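You operate a simulated robot arm through the tools that you are given. There is no shell and no other tool.

The job below is to be done with a simulated robot arm. You get a single attempt, and the scene is never put back.

TASK
Filter the blue sample at the yellow base, vent and stop the pump.
Fine: pour it all in, put the jug back, open the yellow valve and wait till the funnel is dry; vent before you switch off. Set down upright: what you pick out.

It is judged by the outcome, as a careful person would: the job done as asked, and still so three seconds after it is handed in. It fails if anything else is knocked over, pushed out of place, dropped, spilled or broken.

THE ROBOT
A 7-joint arm with a two-finger parallel gripper, fixed in place. Base frame: the origin is at the foot of the arm, x ahead of it, y to its left, z up. Lengths are in mm, angles in degrees, forces in N, time in s.
Its first joint turns from -166.0 to 166.0 degrees. Payload 4.4 kg.
Tool frame: the origin (TCP) lies between the finger pads and is the grasp point; the fingertips stand 23 mm ahead of it; z points along the fingers, y is the line along which they close. The gripper opens to 94 mm. The fingers are 38 mm wide and 10 mm thick; the gripper's body (54 by 96 mm) begins 39 mm behind the TCP.
Orientation is that of the tool frame in the base frame, as [roll, pitch, yaw] about the fixed x, y, z axes, in that order (R = Rz(yaw) Ry(pitch) Rx(roll)). With the fingers straight down and closing along the base's y, the tool's x points along the base's -x, its y along +y and its z along -z.

THE INTERFACE
- The arm moves only by the tool send_rows. Its argument "motion" is a list of rows, each an object of numbers (a shift or turn left out is 0, a gripper value left out holds the last): "gripper": the gripper command, from -1 (fully open) to 1 (shut), values between in proportion; "dx", "dy", "dz": the shift along the tool's x, y, z in mm; "wx", "wy", "wz": the turn, a rotation vector about the tool's x, y, z in degrees. In form: [{"gripper": .., "dx": .., "dy": .., "dz": .., "wx": .., "wy": .., "wz": ..}, ...]. A call has 1 to 20 rows; each row is the pose to reach, as a shift and turn from the pose commanded when the call began, along the tool's axes at that moment. Each row takes 0.2 s and may step no farther than 50 mm and 8.6 degrees from the row before; otherwise, or with a gripper value out of range, the whole call is refused. A pose out of reach is approached as far as the arm can. The call stops where the force on the tool passes 40 N (or 10 N more than at its start, if that is more) or the arm is blocked; 0.2 s more then pass. The fingers move at their own pace (about 72 mm/s each) and stop on an object; they squeeze with about 35 N. The grip force told is the motor's: it shows also when the fingers shut on nothing. Time passes only in rows, and 0.2 s behind the last, so rows that repeat a pose let the fingers close. It gives the time, the measured TCP pose, the force on the tool (base axes), the opening and the grip force at its end, in the units of the frame above (readings bear some noise), with the torque about the TCP (base axes, N m) and any sound that the robot's microphone picked up.
- Cameras (640 x 400 px; columns grow to the right, rows downward): "scene" is fixed at [218.6, 501.2, 1651.7]; the picture's right is [-0.49, -0.87, 0.00], its down [-0.43, 0.24, -0.87] and it looks along [0.76, -0.43, -0.50] (base axes); focal length 266 px, centre (320, 200). "wrist" rides on the gripper at [87, 16, -75] in the tool frame; the picture's right is [-0.18, 0.98, 0.00], its down [-0.58, -0.11, -0.81] and it looks along [-0.79, -0.15, 0.59] (tool axes); focal length 243 px, centre (320, 200).
- snapshot(camera): a new picture of that camera. It takes no simulated time.
- locate(camera, pixels): for up to 12 pixels [column, row] of the newest picture of that camera ("zoom" is the newest enlarged one), the place [x, y, z] in the base frame of the surface seen there, good to about 2 mm. It takes no simulated time.
- enlarge(camera, box): a new picture of the part [left, top, right, bottom] of that camera's present view, enlarged. It takes no simulated time.
- job_done(): hands the job in; it is judged then, once.

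Open the gripper and draw the arm clear of the work before you hand the job in, unless the task says otherwise.

The tools are called after "Emit:" as name(argument=value, ...) on one line, values as JSON. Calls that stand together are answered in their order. send_rows: Moves the arm, as the interface text tells. Its arguments: {"type":"object","properties":{"motion":{"type":"array"}},"required":["motion"]} The other tools are called the same way: snapshot (camera) takes a picture; locate (camera, pixels) gives the place of the surface under pixels of a picture; enlarge (camera, box) takes an enlarged picture of a part of a camera's view; job_done () hands the job in.

At the start:

```text
time: 0.0
tool_pos: [607.3, 232.4, 1548.6]
ee_rot: [-180.0, 0.0, 180.0]
ft_force: [0.5, -0.6, -1.0]
ft_torque: [-0.02, 0.03, -0.04]
opening: 93.7
gripper_force: 0.0
```

scene: 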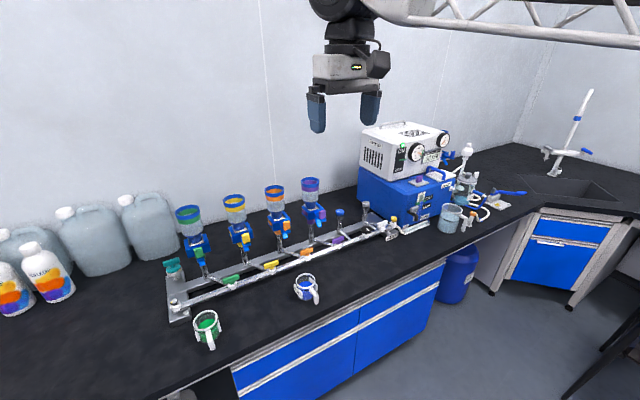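
wrist: 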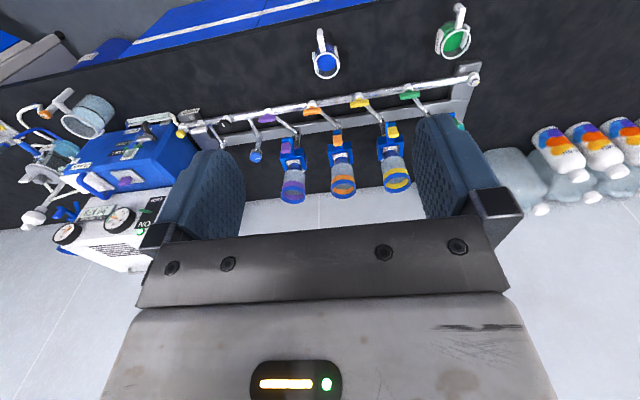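

I start by looking closely at the bench with both cameras: the manifold with its four funnels (around columns 185-320), the jugs at (207,325) and (307,288), and the pump at (410,170).

Emit:
enlarge(camera="scene", box=[150, 160, 350, 285])

Emit:
enlarge(camera="scene", box=[340, 110, 540, 240])

Emit:
enlarge(camera="scene", box=[160, 250, 340, 362])

Emit:
enlarge(camera="wrist", box=[0, 0, 640, 260])

```text
3.20 times, centred on (250, 222) of scene
```

zoom: 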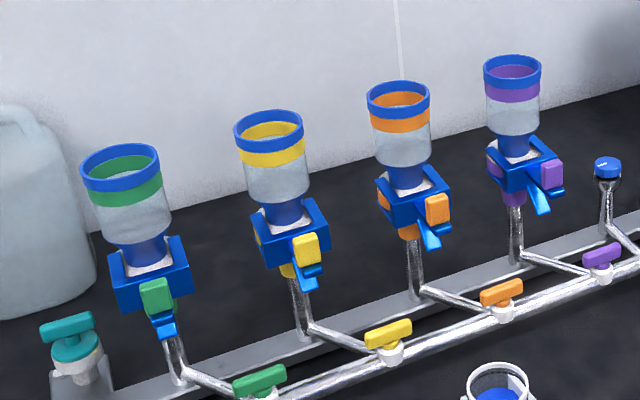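

```text
3.08 times, centred on (440, 175) of scene
```

zoom: 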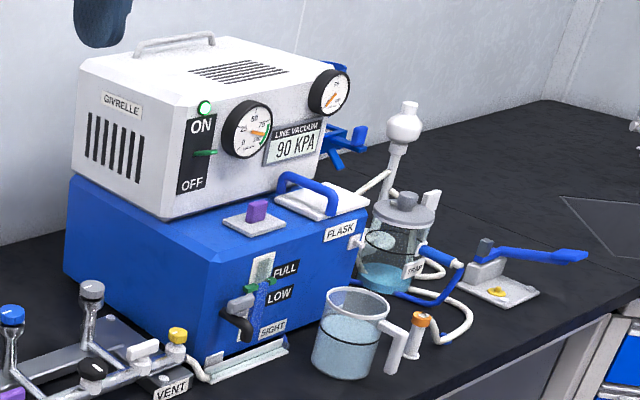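

```text
3.56 times, centred on (250, 306) of scene
```

zoom: 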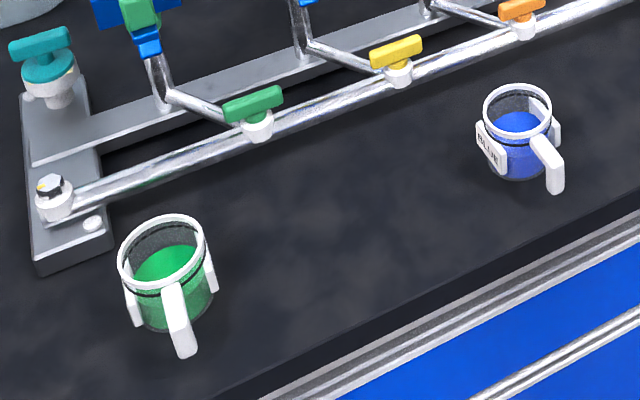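

```text
1.00 times, centred on (320, 130) of wrist (not enlarged: the box is as wide or as high as the picture)
```

zoom: 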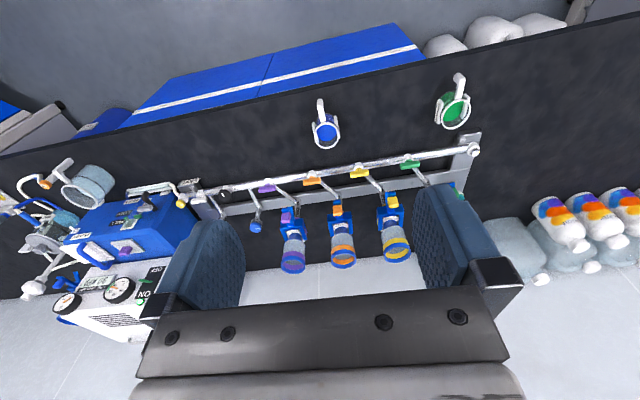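

The pump is running (lamp green, line vacuum 90 kPa), and the blue jug is near scene (307,288). I now measure key points with the scene picture and a fresh enlargement of the funnels.

Emit:
enlarge(camera="scene", box=[210, 180, 340, 310])

Emit:
snapshot(camera="scene")

```text
3.08 times, centred on (275, 245) of scene
```

zoom: 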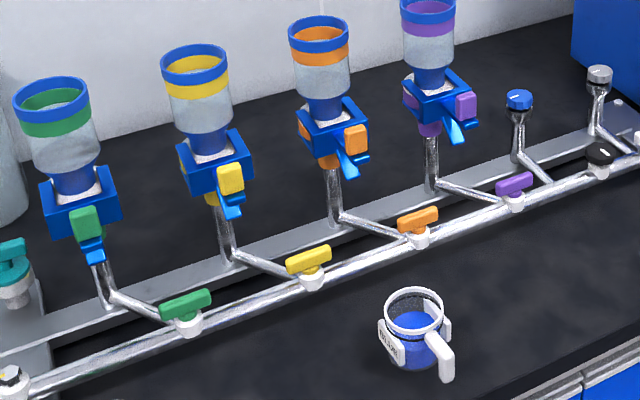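

```text
taken
```

scene: 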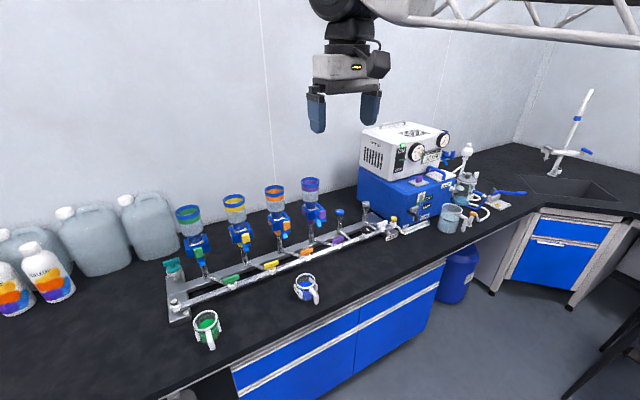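

The zoom shows the yellow funnel rim at (195,62), yellow valve at (308,260), and blue jug at (414,330). I measure these.

Emit:
locate(camera="zoom", pixels=[[195, 45], [195, 72], [162, 60], [228, 58], [414, 290], [414, 333], [385, 303], [443, 303], [447, 370], [392, 350], [440, 320], [400, 368]])

Emit:
locate(camera="zoom", pixels=[[308, 260], [290, 268], [328, 250], [312, 280], [312, 288], [350, 265], [230, 180], [230, 205], [180, 300], [417, 222], [350, 380], [40, 90]])

```text
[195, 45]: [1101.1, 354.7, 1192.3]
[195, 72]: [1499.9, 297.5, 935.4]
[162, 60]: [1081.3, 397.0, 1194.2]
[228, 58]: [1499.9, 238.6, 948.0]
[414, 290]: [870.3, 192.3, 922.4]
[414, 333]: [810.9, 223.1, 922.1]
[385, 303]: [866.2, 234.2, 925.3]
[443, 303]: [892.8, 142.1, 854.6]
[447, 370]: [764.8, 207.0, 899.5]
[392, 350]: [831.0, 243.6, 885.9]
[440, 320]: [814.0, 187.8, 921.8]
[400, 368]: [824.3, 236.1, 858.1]
```

```text
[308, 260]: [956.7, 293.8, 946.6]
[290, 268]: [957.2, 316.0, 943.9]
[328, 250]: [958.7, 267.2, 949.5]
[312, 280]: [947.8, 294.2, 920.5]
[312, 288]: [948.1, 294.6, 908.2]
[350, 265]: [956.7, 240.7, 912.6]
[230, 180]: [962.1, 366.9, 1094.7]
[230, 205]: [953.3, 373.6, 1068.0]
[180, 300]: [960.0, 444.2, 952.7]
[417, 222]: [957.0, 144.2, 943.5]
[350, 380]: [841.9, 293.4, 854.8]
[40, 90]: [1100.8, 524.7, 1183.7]
```

The bench is at z≈855 and the yellow valve handle at about (957,292,947). I zoom tighter on the yellow funnel and its base, and then on the blue jug, to get exact geometry.

Emit:
enlarge(camera="scene", box=[215, 185, 265, 265])

```text
5.00 times, centred on (240, 225) of scene
```

zoom: 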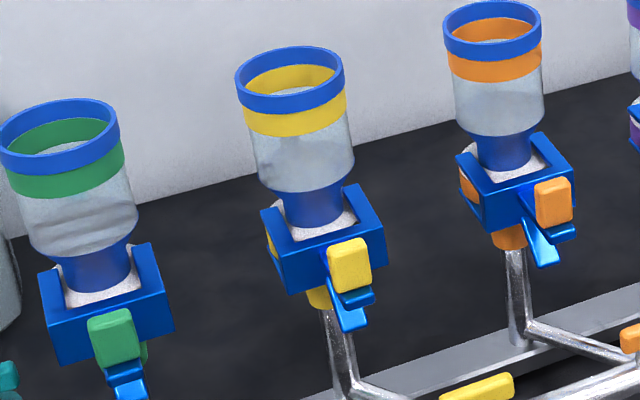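

The yellow funnel rim spans (235-343, 47-112) in this zoom; I sample its rim and clamp surfaces.

Emit:
locate(camera="zoom", pixels=[[289, 48], [291, 104], [238, 75], [342, 70], [291, 122], [300, 170], [310, 205], [348, 265], [350, 320], [320, 300], [345, 370], [270, 240]])

Emit:
enlarge(camera="scene", box=[280, 255, 340, 315])

```text
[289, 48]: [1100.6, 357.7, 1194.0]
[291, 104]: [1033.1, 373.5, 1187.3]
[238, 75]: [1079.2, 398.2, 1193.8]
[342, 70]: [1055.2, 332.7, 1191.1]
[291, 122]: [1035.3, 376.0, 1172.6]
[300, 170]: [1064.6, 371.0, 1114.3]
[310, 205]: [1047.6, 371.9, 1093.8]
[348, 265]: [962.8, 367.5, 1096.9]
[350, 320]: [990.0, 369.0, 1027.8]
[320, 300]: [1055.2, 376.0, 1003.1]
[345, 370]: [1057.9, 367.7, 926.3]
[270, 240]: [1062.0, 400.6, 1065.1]
```

```text
6.67 times, centred on (310, 285) of scene
```

zoom: 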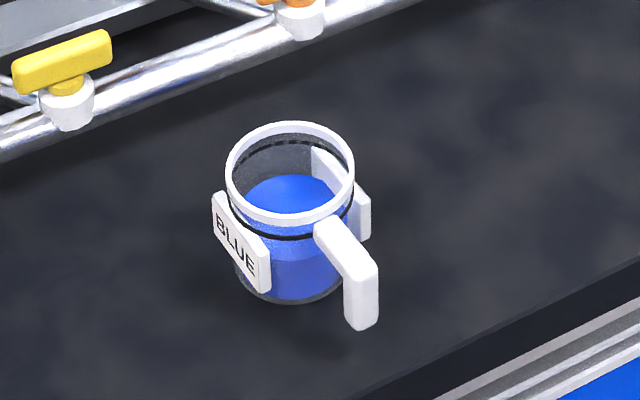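

The jug has white flat pads on both sides (label at (240,240), other at (362,210)) and a handle toward the bench front at (355,280). I measure them.

Emit:
locate(camera="zoom", pixels=[[290, 126], [285, 220], [230, 170], [350, 170], [222, 200], [262, 252], [218, 230], [262, 285], [362, 200], [330, 230], [365, 265], [360, 325]])

Emit:
locate(camera="zoom", pixels=[[340, 237], [375, 270], [345, 290], [290, 190], [300, 295], [240, 285], [368, 235], [320, 215], [240, 235], [355, 190], [348, 315], [300, 350]])

Emit:
enlarge(camera="wrist", box=[270, 20, 370, 90])

```text
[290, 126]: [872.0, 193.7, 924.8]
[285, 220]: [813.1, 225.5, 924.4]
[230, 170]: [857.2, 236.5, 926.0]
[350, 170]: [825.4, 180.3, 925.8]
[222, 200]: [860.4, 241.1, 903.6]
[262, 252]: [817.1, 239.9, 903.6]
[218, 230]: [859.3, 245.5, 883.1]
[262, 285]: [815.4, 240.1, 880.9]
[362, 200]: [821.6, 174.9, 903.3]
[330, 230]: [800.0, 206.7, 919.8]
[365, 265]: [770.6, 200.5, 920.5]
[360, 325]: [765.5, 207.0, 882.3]
```

```text
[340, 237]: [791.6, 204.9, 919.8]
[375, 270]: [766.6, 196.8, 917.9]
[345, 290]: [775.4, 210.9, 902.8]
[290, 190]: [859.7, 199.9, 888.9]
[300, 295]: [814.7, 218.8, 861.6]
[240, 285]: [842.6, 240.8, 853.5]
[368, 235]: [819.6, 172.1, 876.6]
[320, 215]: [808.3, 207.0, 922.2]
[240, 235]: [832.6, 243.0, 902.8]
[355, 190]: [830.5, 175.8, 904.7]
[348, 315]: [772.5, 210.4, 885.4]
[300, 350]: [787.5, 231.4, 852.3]
```

```text
5.71 times, centred on (320, 55) of wrist
```

zoom: 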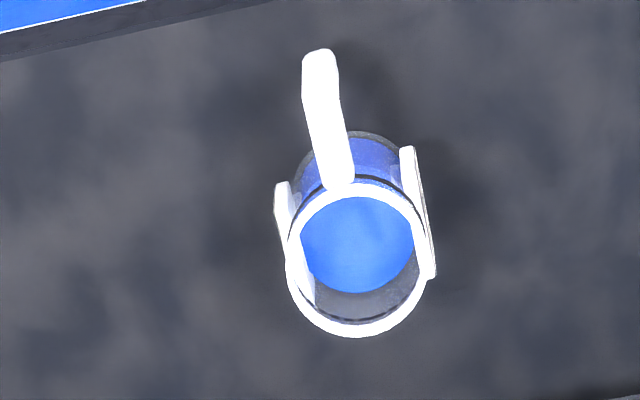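

Jug centre is about (842,208), rim radius 33 at z≈925, outer pad width ≈70, z 872-905, rotated ≈6°. To understand the arm's own reach I locate the visible arm/truss pixels, and the pump-side controls.

Emit:
locate(camera="scene", pixels=[[345, 10], [350, 30], [340, 68], [600, 35], [630, 42], [450, 18], [400, 8], [560, 5], [317, 115], [370, 105], [378, 60], [320, 5]])

Emit:
enlarge(camera="scene", box=[360, 190, 440, 240])

```text
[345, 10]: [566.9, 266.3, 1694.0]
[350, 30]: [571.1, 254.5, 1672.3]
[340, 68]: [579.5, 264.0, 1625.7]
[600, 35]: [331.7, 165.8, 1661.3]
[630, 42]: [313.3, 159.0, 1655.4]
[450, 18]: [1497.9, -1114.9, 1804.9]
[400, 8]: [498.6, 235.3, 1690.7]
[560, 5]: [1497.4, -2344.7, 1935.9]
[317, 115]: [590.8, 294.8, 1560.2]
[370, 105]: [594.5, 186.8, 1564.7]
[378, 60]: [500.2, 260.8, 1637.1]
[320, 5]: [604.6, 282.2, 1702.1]
```

```text
8.00 times, centred on (400, 215) of scene
```

zoom: 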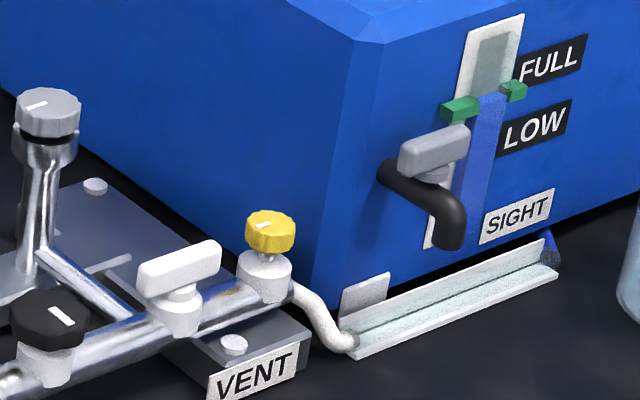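

The line end has a white valve at (180,285), a yellow vent knob at (270,235) beside the "VENT" label, and a black knob at (45,325). I look closer at the pump panel and the sight glass.

Emit:
enlarge(camera="scene", box=[385, 125, 455, 175])

Emit:
enlarge(camera="scene", box=[405, 180, 445, 230])

Emit:
enlarge(camera="scene", box=[430, 140, 530, 235])

Emit:
enlarge(camera="wrist", box=[150, 80, 290, 170])

Emit:
enlarge(camera="scene", box=[325, 195, 405, 250])

```text
8.00 times, centred on (420, 150) of scene
```

zoom: 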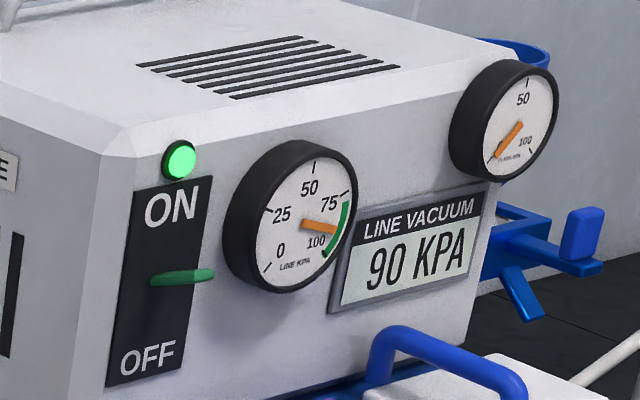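

```text
8.00 times, centred on (425, 205) of scene
```

zoom: 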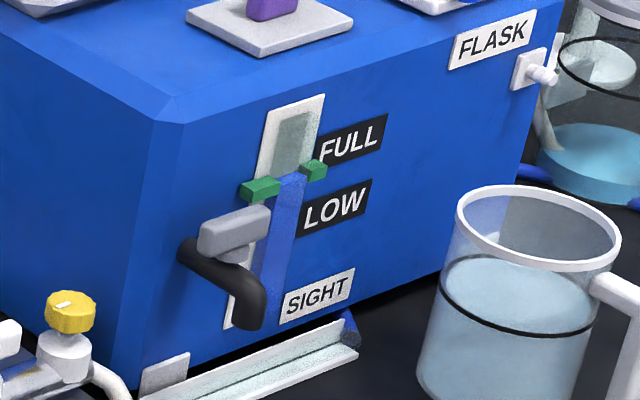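

```text
4.21 times, centred on (480, 188) of scene
```

zoom: 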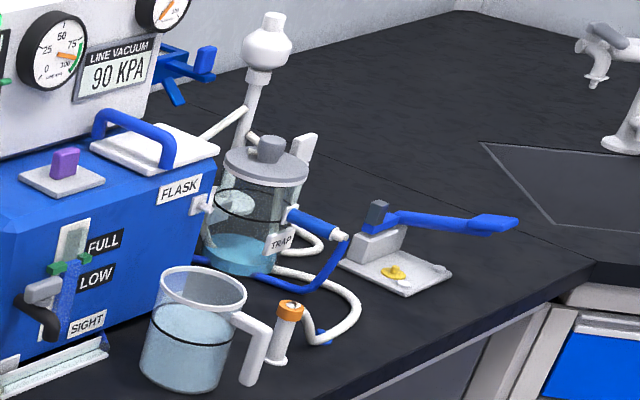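

```text
4.44 times, centred on (220, 125) of wrist
```

zoom: 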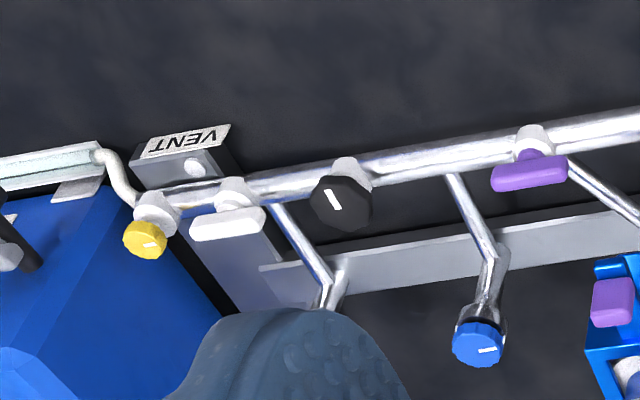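

```text
7.27 times, centred on (365, 222) of scene
```

zoom: 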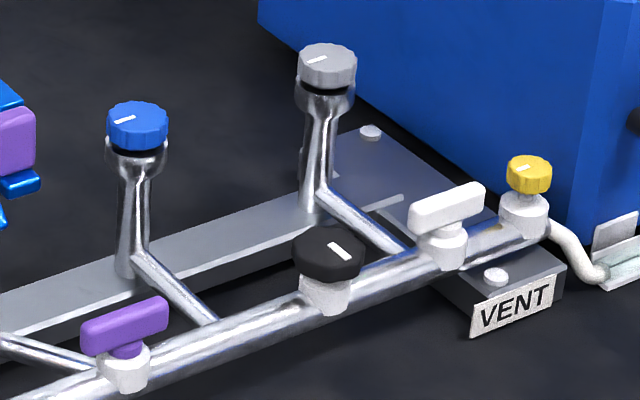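

The vent hardware and pump switch (green lever, now at mid-height between ON and OFF labels) need a closer look later. First I measure the bench front edge and other nearby obstacles in the current scene picture.

Emit:
snapshot(camera="scene")

Emit:
locate(camera="scene", pixels=[[345, 305], [345, 312], [300, 335], [230, 370], [400, 270], [440, 255], [207, 325], [172, 265], [175, 303], [200, 365], [450, 240], [320, 318]])

```text
taken
```

scene: 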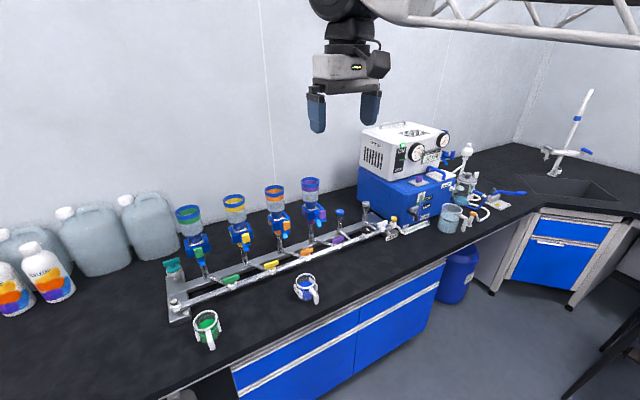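

```text
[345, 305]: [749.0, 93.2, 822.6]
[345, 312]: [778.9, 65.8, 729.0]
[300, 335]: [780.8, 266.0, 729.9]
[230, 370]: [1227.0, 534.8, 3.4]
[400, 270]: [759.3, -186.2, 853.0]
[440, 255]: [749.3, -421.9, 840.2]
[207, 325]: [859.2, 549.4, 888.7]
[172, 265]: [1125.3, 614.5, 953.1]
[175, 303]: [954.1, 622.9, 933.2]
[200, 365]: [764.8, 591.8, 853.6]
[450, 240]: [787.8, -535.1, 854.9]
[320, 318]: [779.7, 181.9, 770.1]
```

The bench front edge is at x≈749, so a low-approach wrist stays off the bench. Now I locate the vent-side parts: white T-handle (382,222), yellow knob (394,218), black knob (366,229), VENT label (391,236), grey cap (366,204), blue cap (340,212), purple handle (338,239), pump lever (405,160).

Emit:
locate(camera="scene", pixels=[[382, 222], [394, 218], [366, 229], [391, 236], [366, 204], [340, 212], [338, 239], [407, 159], [404, 145], [417, 200], [400, 180], [425, 153]])

Emit:
send_rows(motion=[{"gripper": -1, "dz": 40, "dy": -25}, {"dz": 80, "dy": -50}, {"dz": 120, "dy": -75}, {"dz": 160, "dy": -100}, {"dz": 200, "dy": -125}, {"dz": 240, "dy": -150}, {"dz": 280, "dy": -175}, {"dz": 300, "dy": -200}])

Emit:
snapshot(camera="wrist")

```text
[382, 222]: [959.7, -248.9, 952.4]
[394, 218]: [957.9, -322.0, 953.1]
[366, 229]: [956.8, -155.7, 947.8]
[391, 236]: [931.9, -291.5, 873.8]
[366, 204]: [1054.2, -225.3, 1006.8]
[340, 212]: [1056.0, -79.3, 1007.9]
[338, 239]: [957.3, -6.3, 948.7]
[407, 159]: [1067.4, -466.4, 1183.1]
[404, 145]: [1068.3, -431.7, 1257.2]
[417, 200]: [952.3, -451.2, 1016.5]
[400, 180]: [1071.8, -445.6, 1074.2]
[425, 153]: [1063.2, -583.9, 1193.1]
```

```text
time: 1.8
tool_pos: [608.6, 31.5, 1248.3]
ee_rot: [180.0, 0.0, 179.9]
ft_force: [-0.8, 0.4, 0.1]
ft_torque: [-0.02, -0.02, 0.0]
opening: 94.1
gripper_force: 0.0
```

```text
taken
```

wrist: 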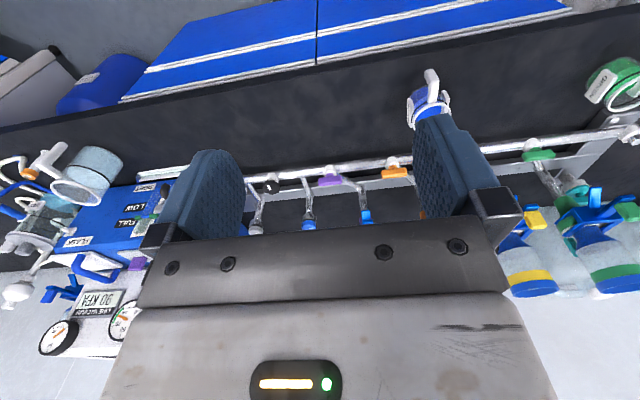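

The microphone is quiet and the wrist camera now sees the manifold; I move to look closely at the vent area around y≈-290, staying in front of the bench.

Emit:
send_rows(motion=[{"dz": 20, "dy": -45}, {"dz": 40, "dy": -90}, {"dz": 60, "dy": -135}, {"dz": 80, "dy": -180}, {"dz": 100, "dy": -220}, {"dz": 120, "dy": -260}, {"dz": 120, "dy": -260}])

Emit:
snapshot(camera="wrist")

Emit:
enlarge(camera="wrist", box=[180, 60, 460, 240])

```text
time: 3.4
tool_pos: [605.4, -228.1, 1128.3]
ee_rot: [-180.0, -0.1, 179.9]
ft_force: [0.2, 0.4, -0.4]
ft_torque: [0.02, -0.02, 0.03]
opening: 94.1
gripper_force: 0.1
```

```text
taken
```

wrist: 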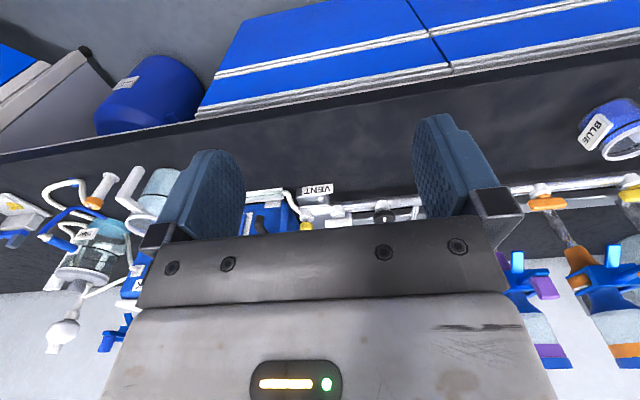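

```text
2.22 times, centred on (320, 150) of wrist
```

zoom: 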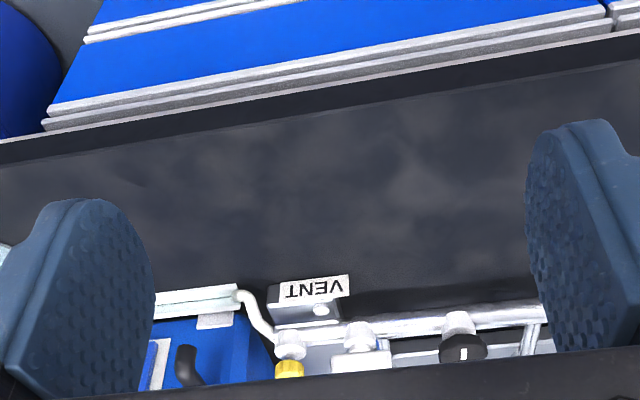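

The gripper body hides the vent parts; I shift forward and up a bit so they show between the fingers.

Emit:
send_rows(motion=[{"dz": -20, "dx": -40}, {"dz": -40, "dx": -80}, {"dz": -60, "dx": -130}, {"dz": -60, "dx": -150}, {"dz": -60, "dx": -150}])

Emit:
enlarge(camera="wrist", box=[220, 70, 440, 215])

```text
refused: row 3 steps farther than a row can; nothing moved
```

```text
2.76 times, centred on (330, 142) of wrist
```

zoom: 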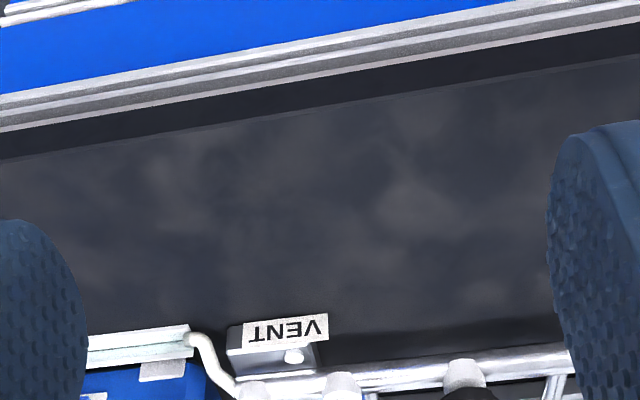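

That call was refused because one step was over 50 mm; I send it again with smaller steps.

Emit:
send_rows(motion=[{"dz": -15, "dx": -35}, {"dz": -30, "dx": -70}, {"dz": -45, "dx": -105}, {"dz": -60, "dx": -140}, {"dz": -60, "dx": -150}])

Emit:
enlarge(camera="wrist", box=[220, 90, 440, 225])

Emit:
snapshot(camera="wrist")

```text
time: 4.6
tool_pos: [758.7, -226.9, 1187.7]
ee_rot: [179.9, 0.0, 180.0]
ft_force: [0.5, -0.1, -0.1]
ft_torque: [-0.01, -0.02, 0.01]
opening: 94.2
gripper_force: 0.1
```

```text
2.91 times, centred on (330, 158) of wrist
```

zoom: 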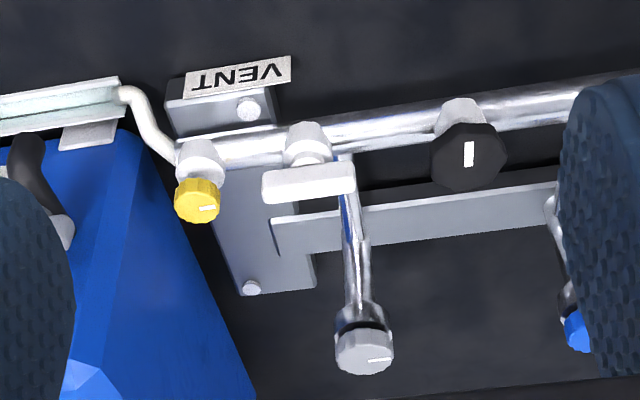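

```text
taken
```

wrist: 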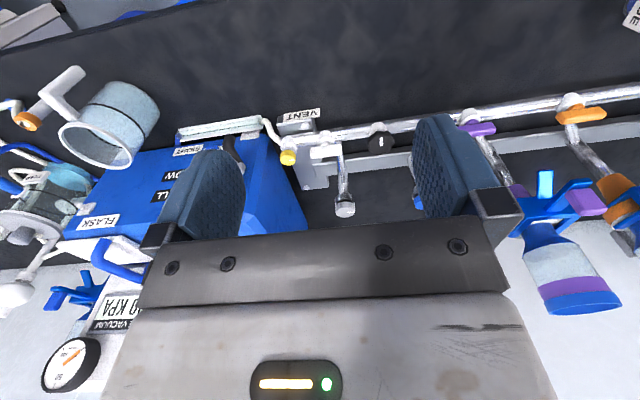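

Between the fingers I see the white T-handle valve on the branch to a grey-capped stub at zoom (308,180), the yellow round knob at the hose end (198,200), and the VENT label (238,75). I also want to see the left end (teal T-handle) and the yellow valve close up, so I move to y≈+380 at the same height.

Emit:
locate(camera="wrist", pixels=[[283, 118], [318, 113], [288, 157], [326, 152], [313, 153], [337, 149], [344, 208], [381, 142], [325, 136], [300, 122]])

Emit:
send_rows(motion=[{"dz": -10, "dy": 45}, {"dz": -20, "dy": 90}, {"dz": -30, "dy": 135}, {"dz": -40, "dy": 180}, {"dz": -50, "dy": 225}, {"dz": -60, "dy": 270}, {"dz": -60, "dy": 315}, {"dz": -60, "dy": 360}, {"dz": -60, "dy": 405}, {"dz": -60, "dy": 450}, {"dz": -60, "dy": 495}, {"dz": -60, "dy": 540}, {"dz": -60, "dy": 540}])

Emit:
snapshot(camera="wrist")

Emit:
enlarge(camera="wrist", box=[220, 50, 440, 225])

```text
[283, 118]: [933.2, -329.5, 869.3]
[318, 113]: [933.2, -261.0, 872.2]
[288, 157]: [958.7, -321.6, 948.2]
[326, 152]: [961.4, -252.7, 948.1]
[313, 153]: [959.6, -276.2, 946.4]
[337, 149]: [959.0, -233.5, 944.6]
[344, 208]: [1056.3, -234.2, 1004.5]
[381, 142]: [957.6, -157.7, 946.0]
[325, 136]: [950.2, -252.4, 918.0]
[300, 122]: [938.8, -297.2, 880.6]
```

```text
time: 7.4
tool_pos: [756.1, 311.6, 1248.8]
ee_rot: [180.0, -0.1, -180.0]
ft_force: [-0.3, -0.3, 0.6]
ft_torque: [0.02, 0.01, 0.0]
opening: 94.0
gripper_force: 0.1
```

```text
taken
```

wrist: 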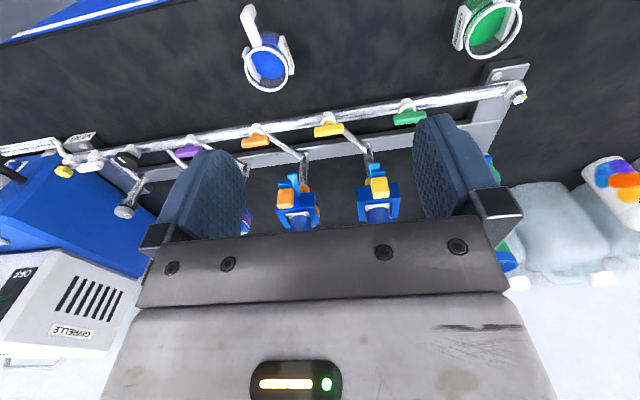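

```text
2.29 times, centred on (330, 138) of wrist
```

zoom: 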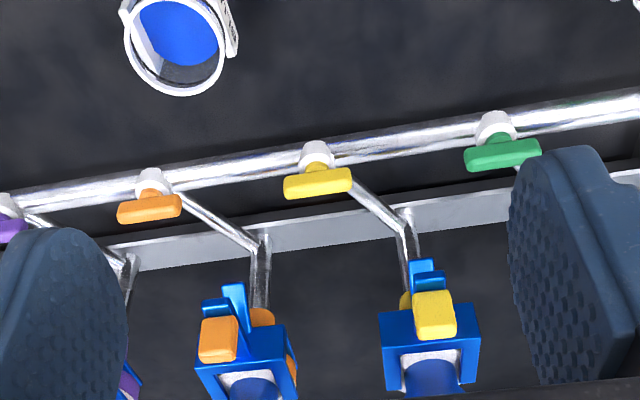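

The yellow T-handle (zoom (318,182)) lies along the line like the others, i.e. closed. The clamp prongs on orange and yellow look slightly different, so I measure both from the scene camera enlargement.

Emit:
enlarge(camera="scene", box=[225, 210, 255, 250])

Emit:
enlarge(camera="scene", box=[265, 200, 335, 245])

Emit:
enlarge(camera="scene", box=[160, 220, 220, 320])

```text
10.00 times, centred on (240, 230) of scene
```

zoom: 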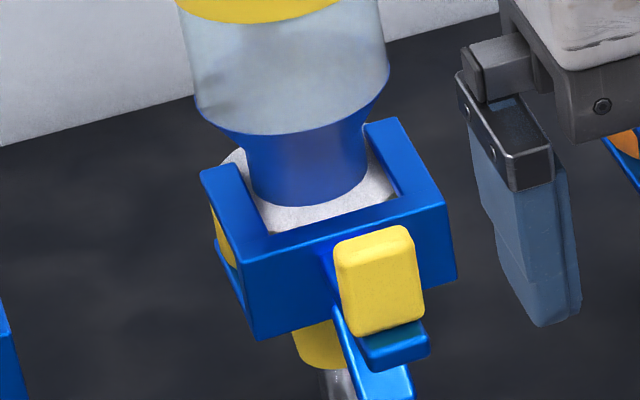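

```text
8.89 times, centred on (300, 222) of scene
```

zoom: 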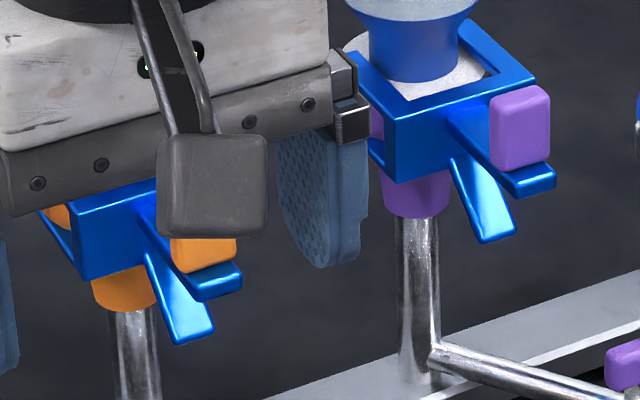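

```text
4.00 times, centred on (190, 270) of scene
```

zoom: 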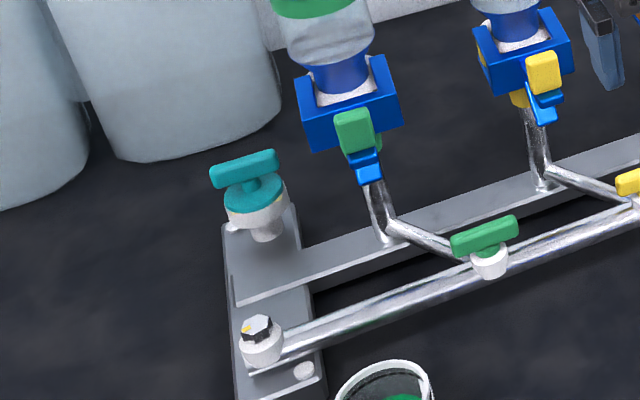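

All clamps look alike and closed. Now I look at the blue jug from the wrist camera (at (265,55)) for the handle's exact shape.

Emit:
enlarge(camera="wrist", box=[215, 0, 325, 100])

```text
4.00 times, centred on (270, 50) of wrist
```

zoom: 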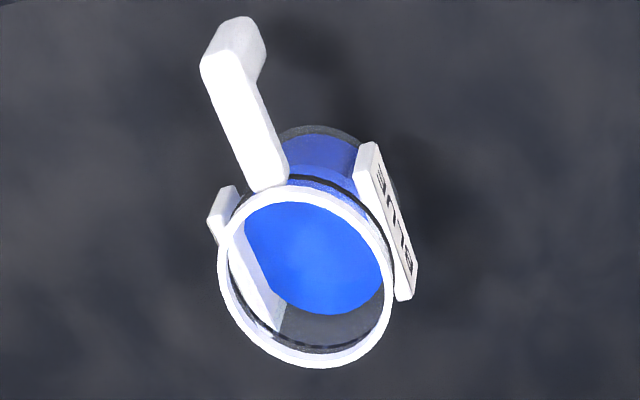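

The handle's top bar runs from (272,180) to (225,65), then turns down to (245,35). I measure its corners.

Emit:
locate(camera="zoom", pixels=[[262, 180], [283, 172], [205, 68], [235, 58], [215, 90], [245, 85], [258, 45], [245, 22], [220, 60], [260, 60], [225, 90], [250, 160]])

Emit:
locate(camera="zoom", pixels=[[300, 190], [225, 280], [310, 360], [388, 280], [375, 155], [410, 290], [215, 205], [300, 250], [320, 135], [365, 150], [400, 295], [150, 300]])

```text
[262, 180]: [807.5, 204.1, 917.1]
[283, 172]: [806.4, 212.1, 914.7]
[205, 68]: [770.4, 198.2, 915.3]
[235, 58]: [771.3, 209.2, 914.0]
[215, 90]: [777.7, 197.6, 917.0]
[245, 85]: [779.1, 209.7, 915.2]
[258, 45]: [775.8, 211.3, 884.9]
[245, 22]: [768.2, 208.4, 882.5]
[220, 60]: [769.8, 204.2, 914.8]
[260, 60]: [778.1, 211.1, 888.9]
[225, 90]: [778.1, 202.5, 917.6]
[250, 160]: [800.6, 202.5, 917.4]
```

```text
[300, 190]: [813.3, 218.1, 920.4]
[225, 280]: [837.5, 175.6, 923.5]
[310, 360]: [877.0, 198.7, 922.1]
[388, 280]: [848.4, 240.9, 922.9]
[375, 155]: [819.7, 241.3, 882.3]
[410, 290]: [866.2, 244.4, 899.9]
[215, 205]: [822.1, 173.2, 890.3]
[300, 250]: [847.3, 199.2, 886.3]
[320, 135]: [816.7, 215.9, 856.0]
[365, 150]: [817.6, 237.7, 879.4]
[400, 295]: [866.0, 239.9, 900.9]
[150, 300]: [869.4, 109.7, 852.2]
```

Handle geometry: top bar y 197.5-210, z 905-917; vertical bar x≈765-778, z≈880-917; jug heading ≈5.5°. Before touching anything I do a dry run in free air: raise, yaw 5.5° and pitch the tool to 30° below horizontal, to check the arm can do the handle grasp and the pour roll.

Emit:
send_rows(motion=[{"dz": -40, "wz": -2.75}, {"dz": -80, "wz": -5.5}, {"dz": -80, "wz": -5.5}])

Emit:
send_rows(motion=[{"wy": -7.5}, {"wy": -15}, {"wy": -22.5}, {"wy": -30}, {"wy": -37.5}, {"wy": -45}, {"wy": -52.5}, {"wy": -60}, {"wy": -60}])

```text
time: 8.2
tool_pos: [755.6, 312.6, 1328.4]
ee_rot: [179.9, 0.0, -174.4]
ft_force: [0.5, -0.2, 0.1]
ft_torque: [-0.02, -0.01, -0.03]
opening: 94.1
gripper_force: 0.1
```

```text
time: 10.2
tool_pos: [757.6, 312.3, 1327.1]
ee_rot: [179.9, 60.1, -174.6]
ft_force: [0.0, 0.0, 0.6]
ft_torque: [0.02, 0.01, 0.01]
opening: 94.0
gripper_force: 0.0
```

The pitch pose is reached. Now I test the pour roll (lean to the right, 115°) in free air.

Emit:
send_rows(motion=[{"wx": -4.1, "wz": 7.1}, {"wx": -8.2, "wz": 14.2}, {"wx": -12.3, "wz": 21.3}, {"wx": -16.4, "wz": 28.4}, {"wx": -20.5, "wz": 35.5}, {"wx": -24.6, "wz": 42.6}, {"wx": -28.7, "wz": 49.7}, {"wx": -32.8, "wz": 56.8}, {"wx": -36.9, "wz": 63.9}, {"wx": -41.0, "wz": 71.0}, {"wx": -45.1, "wz": 78.1}, {"wx": -49.2, "wz": 85.2}, {"wx": -53.3, "wz": 92.3}, {"wx": -57.4, "wz": 99.4}, {"wx": -57.4, "wz": 99.4}, {"wx": -57.4, "wz": 99.4}])

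Emit:
snapshot(camera="scene")

```text
time: 13.6
tool_pos: [758.1, 312.3, 1326.8]
ee_rot: [76.9, -21.3, 127.9]
ft_force: [0.0, -0.1, -0.2]
ft_torque: [0.02, -0.01, -0.01]
opening: 94.2
gripper_force: 0.1
```

```text
taken
```

scene: 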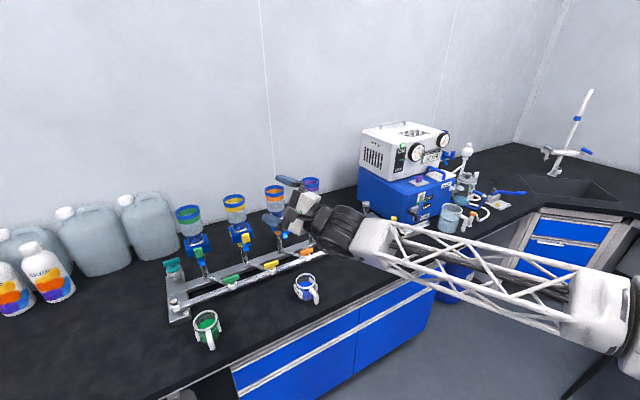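

The pour orientation is reachable. Now I dry-run the reach toward the funnel: to about (998,373,1300) in this orientation, well above the funnel rim (1195).

Emit:
send_rows(motion=[{"dx": -17.1, "dy": -6.7, "dz": 37.2}, {"dx": -34.2, "dy": -13.5, "dz": 74.4}, {"dx": -51.4, "dy": -20.2, "dz": 111.7}, {"dx": -68.5, "dy": -26.9, "dz": 148.9}, {"dx": -85.6, "dy": -33.7, "dz": 186.1}, {"dx": -102.7, "dy": -40.4, "dz": 223.3}, {"dx": -102.7, "dy": -40.4, "dz": 223.3}])

Emit:
snapshot(camera="scene")

```text
time: 15.2
tool_pos: [1000.6, 374.0, 1302.1]
ee_rot: [77.1, -21.3, 128.0]
ft_force: [0.3, 0.1, -1.0]
ft_torque: [0.01, 0.0, 0.0]
opening: 93.8
gripper_force: 0.0
```

```text
taken
```

scene: 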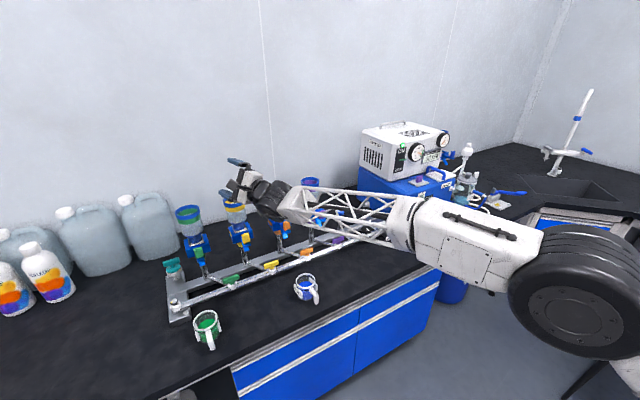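

The pour position is reached with margin. I check the arm links' height here relative to the orange and purple funnels by locating a few link pixels.

Emit:
locate(camera="scene", pixels=[[240, 180], [258, 195], [270, 200], [282, 208], [300, 195], [340, 240], [400, 215], [420, 250], [360, 238], [265, 212], [560, 260], [300, 215]])

Emit:
enlarge(camera="scene", box=[200, 140, 320, 260])

```text
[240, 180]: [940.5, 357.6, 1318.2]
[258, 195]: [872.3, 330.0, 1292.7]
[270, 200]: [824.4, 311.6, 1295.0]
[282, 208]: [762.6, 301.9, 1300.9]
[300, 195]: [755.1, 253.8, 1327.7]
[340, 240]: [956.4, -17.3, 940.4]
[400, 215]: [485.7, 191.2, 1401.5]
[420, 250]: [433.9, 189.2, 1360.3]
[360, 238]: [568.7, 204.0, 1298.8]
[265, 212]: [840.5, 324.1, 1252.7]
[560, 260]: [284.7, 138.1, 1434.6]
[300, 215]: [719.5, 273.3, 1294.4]
```

```text
3.33 times, centred on (260, 200) of scene
```

zoom: 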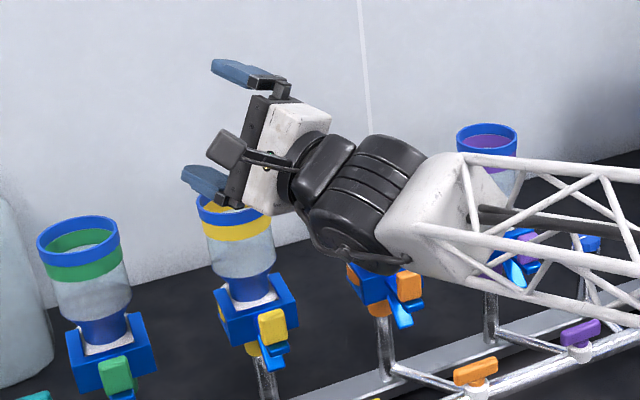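

All arm links stay at x<880 and z>1240, clear of the neighbours. I go back the same way and un-roll to the grasp orientation.

Emit:
send_rows(motion=[{"dx": 17.1, "dy": 6.7, "dz": -37.2}, {"dx": 34.2, "dy": 13.5, "dz": -74.4}, {"dx": 51.4, "dy": 20.2, "dz": -111.7}, {"dx": 68.5, "dy": 26.9, "dz": -148.9}, {"dx": 85.6, "dy": 33.7, "dz": -186.1}, {"dx": 102.7, "dy": 40.4, "dz": -223.3}, {"dx": 102.7, "dy": 40.4, "dz": -223.3}])

Emit:
send_rows(motion=[{"wx": 4.1, "wz": -7.1}, {"wx": 8.2, "wz": -14.2}, {"wx": 12.3, "wz": -21.3}, {"wx": 16.4, "wz": -28.4}, {"wx": 20.5, "wz": -35.5}, {"wx": 24.6, "wz": -42.6}, {"wx": 28.7, "wz": -49.7}, {"wx": 32.8, "wz": -56.8}, {"wx": 36.9, "wz": -63.9}, {"wx": 41.0, "wz": -71.0}, {"wx": 45.1, "wz": -78.1}, {"wx": 49.2, "wz": -85.2}, {"wx": 53.3, "wz": -92.3}, {"wx": 57.4, "wz": -99.4}, {"wx": 57.4, "wz": -99.4}])

```text
time: 16.8
tool_pos: [760.4, 313.6, 1326.3]
ee_rot: [76.9, -21.3, 127.9]
ft_force: [-0.2, -0.5, -0.1]
ft_torque: [0.01, -0.02, 0.01]
opening: 94.1
gripper_force: 0.0
```

```text
time: 20.0
tool_pos: [757.2, 312.9, 1327.1]
ee_rot: [-179.8, 60.0, -174.3]
ft_force: [0.1, 0.8, -0.3]
ft_torque: [0.0, 0.02, 0.02]
opening: 94.1
gripper_force: 0.1
out of reach, approached as far as the arm can: row 11
```

The tool is back at the grasp orientation. Next I descend to a pre-grasp point about 80 mm behind the blue jug's handle, (705,197,943), gripper open.

Emit:
send_rows(motion=[{"gripper": -1, "dx": 36.4, "dy": -11.05, "dz": 13.75}, {"dx": 72.8, "dy": -22.1, "dz": 27.5}, {"dx": 109.2, "dy": -33.15, "dz": 41.25}, {"dx": 145.6, "dy": -44.2, "dz": 55}, {"dx": 182, "dy": -55.25, "dz": 68.75}, {"dx": 218.4, "dy": -66.3, "dz": 82.5}, {"dx": 254.8, "dy": -77.35, "dz": 96.25}, {"dx": 291.2, "dy": -88.4, "dz": 110}, {"dx": 327.6, "dy": -99.45, "dz": 123.75}, {"dx": 364, "dy": -110.5, "dz": 137.5}, {"dx": 364, "dy": -110.5, "dz": 137.5}])

Emit:
snapshot(camera="wrist")

Emit:
enlarge(camera="scene", box=[280, 240, 400, 330])

```text
time: 22.4
tool_pos: [705.1, 195.1, 942.7]
ee_rot: [179.9, 60.0, -174.4]
ft_force: [-0.9, -0.4, 0.0]
ft_torque: [-0.03, -0.02, 0.02]
opening: 93.9
gripper_force: 0.1
```

```text
taken
```

wrist: 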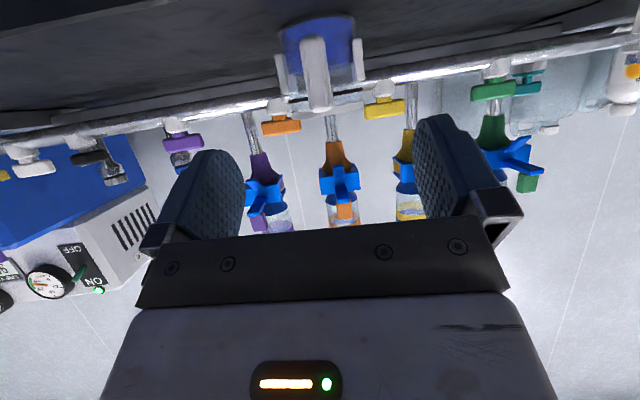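

```text
4.44 times, centred on (340, 285) of scene
```

zoom: 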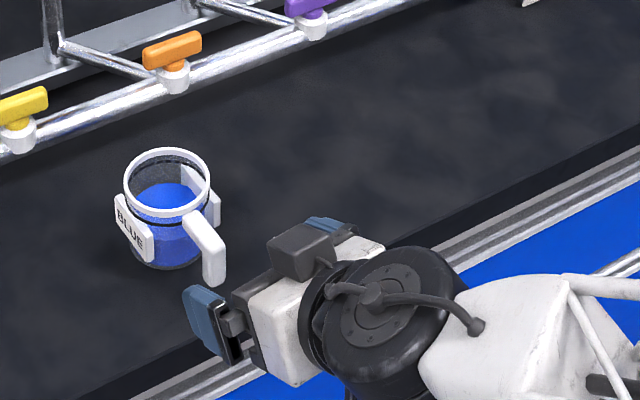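

The pre-grasp is reached: jug handle at wrist (316,75) is centred between the fingers. A dark block shows near the gripper in the scene zoom at (300,245); I check where it is so it won't touch the bench.

Emit:
locate(camera="zoom", pixels=[[300, 240], [285, 260], [330, 245], [205, 320], [330, 222], [290, 320], [240, 320], [380, 320], [216, 265], [208, 215], [345, 262], [300, 275]])

Emit:
enlarge(camera="wrist", box=[250, 0, 390, 130])

Emit:
snapshot(camera="scene")

```text
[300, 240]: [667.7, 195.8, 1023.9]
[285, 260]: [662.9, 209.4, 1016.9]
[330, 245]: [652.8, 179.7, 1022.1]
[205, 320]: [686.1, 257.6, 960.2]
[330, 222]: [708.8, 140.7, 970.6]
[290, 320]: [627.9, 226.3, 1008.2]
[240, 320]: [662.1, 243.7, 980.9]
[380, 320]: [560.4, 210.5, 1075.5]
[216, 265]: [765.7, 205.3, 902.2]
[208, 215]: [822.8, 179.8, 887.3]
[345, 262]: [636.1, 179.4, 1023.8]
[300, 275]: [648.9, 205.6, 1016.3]
```

```text
3.08 times, centred on (320, 65) of wrist
```

zoom: 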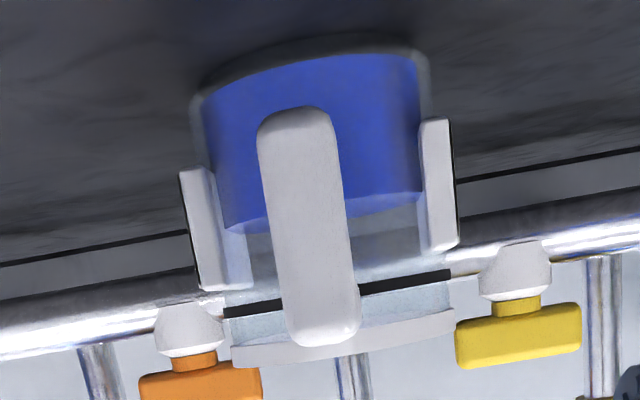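

```text
taken
```

scene: 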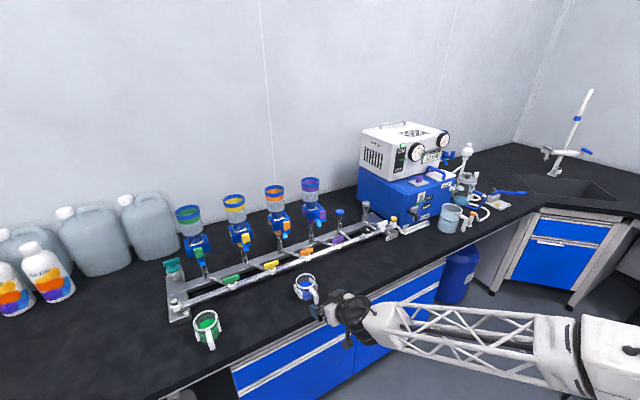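

The dark block is a housing on the gripper's upper side; the camera hangs below, off the bench edge. I measure the handle's edges in this wrist zoom ((262,150),(335,150), (290,320),(355,320)) to centre the grasp.

Emit:
enlarge(camera="wrist", box=[270, 10, 370, 120])

Emit:
locate(camera="wrist", pixels=[[302, 50], [324, 48], [313, 50], [306, 75], [329, 73], [311, 100], [332, 98], [314, 38], [318, 75], [321, 105], [304, 62], [327, 60]])

```text
3.64 times, centred on (320, 65) of wrist
```

zoom: 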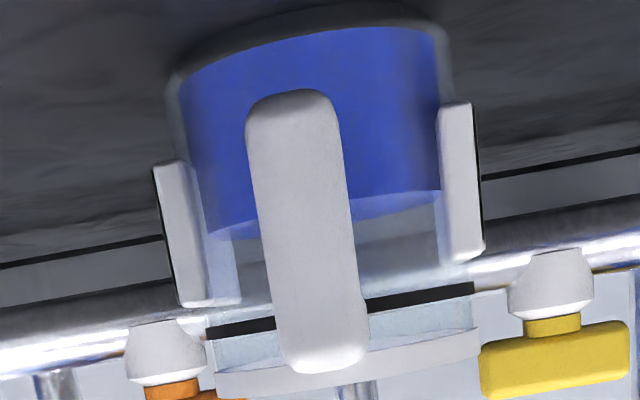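

```text
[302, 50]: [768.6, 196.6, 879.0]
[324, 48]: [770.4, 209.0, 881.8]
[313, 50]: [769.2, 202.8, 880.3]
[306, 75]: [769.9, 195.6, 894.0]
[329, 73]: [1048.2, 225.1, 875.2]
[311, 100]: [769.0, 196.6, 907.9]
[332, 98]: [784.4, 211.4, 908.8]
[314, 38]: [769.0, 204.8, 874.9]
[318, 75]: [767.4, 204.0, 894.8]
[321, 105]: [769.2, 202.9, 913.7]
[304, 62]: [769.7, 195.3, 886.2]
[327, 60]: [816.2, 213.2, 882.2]
```

The handle spans y 196-209.5 (centre 203), z 874-917, front face x≈767. I advance along the tool to put the TCP at about (774,203,900), fingers open around the handle.

Emit:
send_rows(motion=[{"dx": 0.6, "dy": 1.6, "dz": 20}, {"dx": 1.2, "dy": 1.6, "dz": 40}, {"dx": 1.8, "dy": 1.6, "dz": 60}, {"dx": 2.3, "dy": 1.6, "dz": 72}, {"dx": 2.3, "dy": 1.6, "dz": 81.5}, {"dx": 2.3, "dy": 1.6, "dz": 81.5}])

Emit:
snapshot(camera="wrist")

Emit:
enlarge(camera="scene", box=[270, 250, 370, 325])

```text
time: 23.8
tool_pos: [773.6, 205.9, 900.7]
ee_rot: [-180.0, 59.9, -174.6]
ft_force: [0.5, 0.7, 0.4]
ft_torque: [0.01, -0.02, -0.03]
opening: 94.0
gripper_force: 0.1
```

```text
taken
```

wrist: 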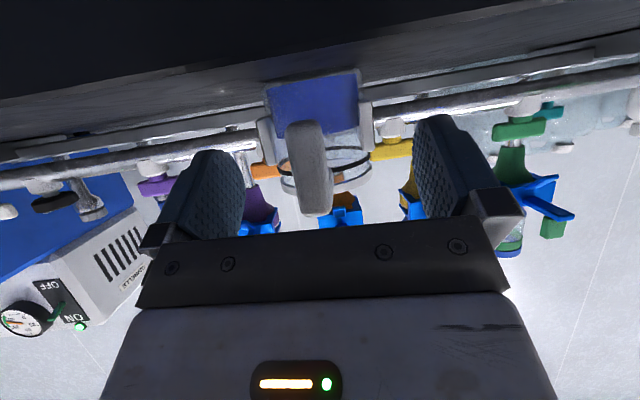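

```text
5.33 times, centred on (320, 288) of scene
```

zoom: 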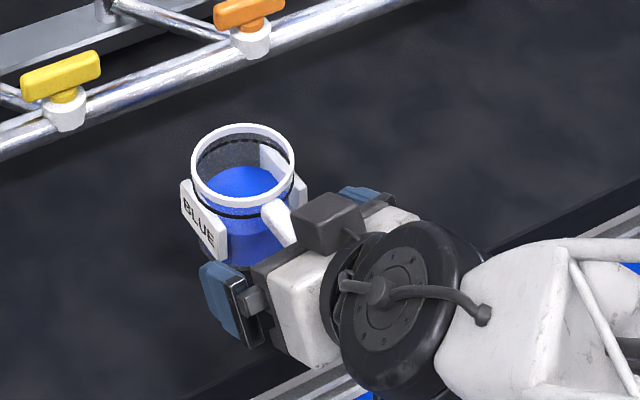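

The handle appears slightly left of centre in the wrist view (columns ~291-331 at row 182; centre would be 320). I zoom in and measure the offset.

Emit:
enlarge(camera="wrist", box=[240, 60, 400, 230])

Emit:
locate(camera="wrist", pixels=[[290, 150], [322, 150], [294, 180], [328, 180], [310, 150], [312, 180], [300, 205], [330, 205], [236, 190], [425, 170]])

```text
2.35 times, centred on (320, 145) of wrist
```

zoom: 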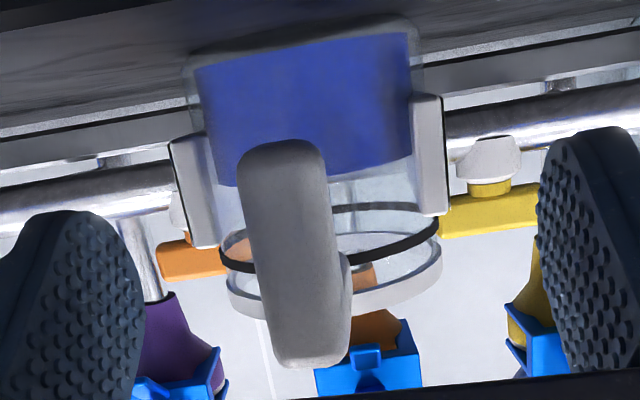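

```text
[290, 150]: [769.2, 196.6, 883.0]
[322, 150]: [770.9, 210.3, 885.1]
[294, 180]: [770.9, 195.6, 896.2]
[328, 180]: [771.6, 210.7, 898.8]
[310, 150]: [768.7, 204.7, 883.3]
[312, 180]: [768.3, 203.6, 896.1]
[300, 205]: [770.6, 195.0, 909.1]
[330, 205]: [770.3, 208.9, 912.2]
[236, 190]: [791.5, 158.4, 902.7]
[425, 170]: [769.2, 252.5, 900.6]
```

Handle spans y 195.5-210.5, finger midpoint is ≈205; I shift 1.6 mm to the right and close the gripper.

Emit:
send_rows(motion=[{"gripper": -1, "dy": -1.6}, {"gripper": -0.3, "dy": -1.6}, {"gripper": 0.3, "dy": -1.6}, {"gripper": 0.5, "dy": -1.6}, {"gripper": 0.6, "dy": -1.6}, {"gripper": 0.7, "dy": -1.6}, {"gripper": 1, "dy": -1.6}, {"gripper": 1, "dy": -1.6}, {"gripper": 1, "dy": -1.6}, {"gripper": 1, "dy": -1.6}])

Emit:
snapshot(camera="wrist")

Emit:
enlarge(camera="scene", box=[270, 250, 370, 325])

```text
time: 26.0
tool_pos: [774.1, 203.8, 900.3]
ee_rot: [-179.9, 60.0, -174.5]
ft_force: [-0.1, -0.2, -0.4]
ft_torque: [-0.01, 0.04, 0.03]
opening: 15.4
gripper_force: 35.4
```

```text
taken
```

wrist: 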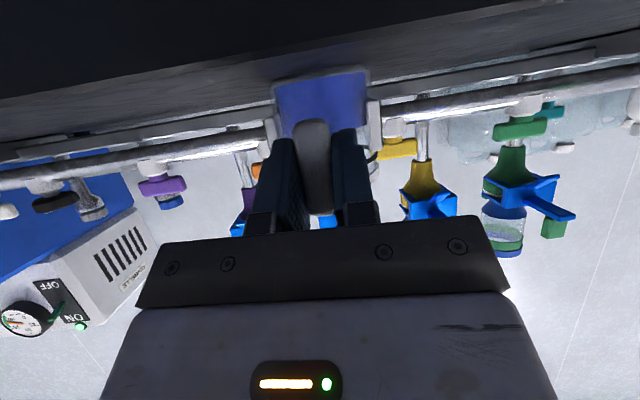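

```text
5.33 times, centred on (320, 288) of scene
```

zoom: 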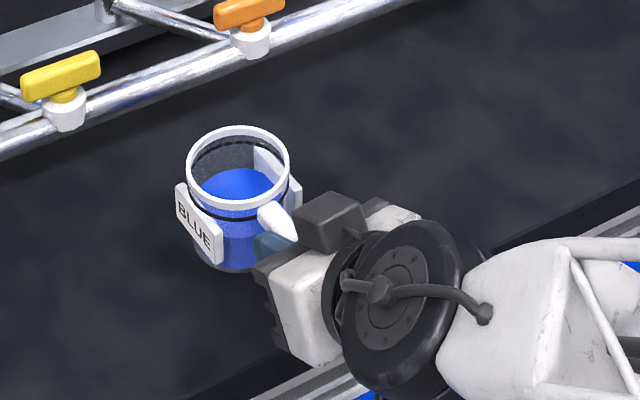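

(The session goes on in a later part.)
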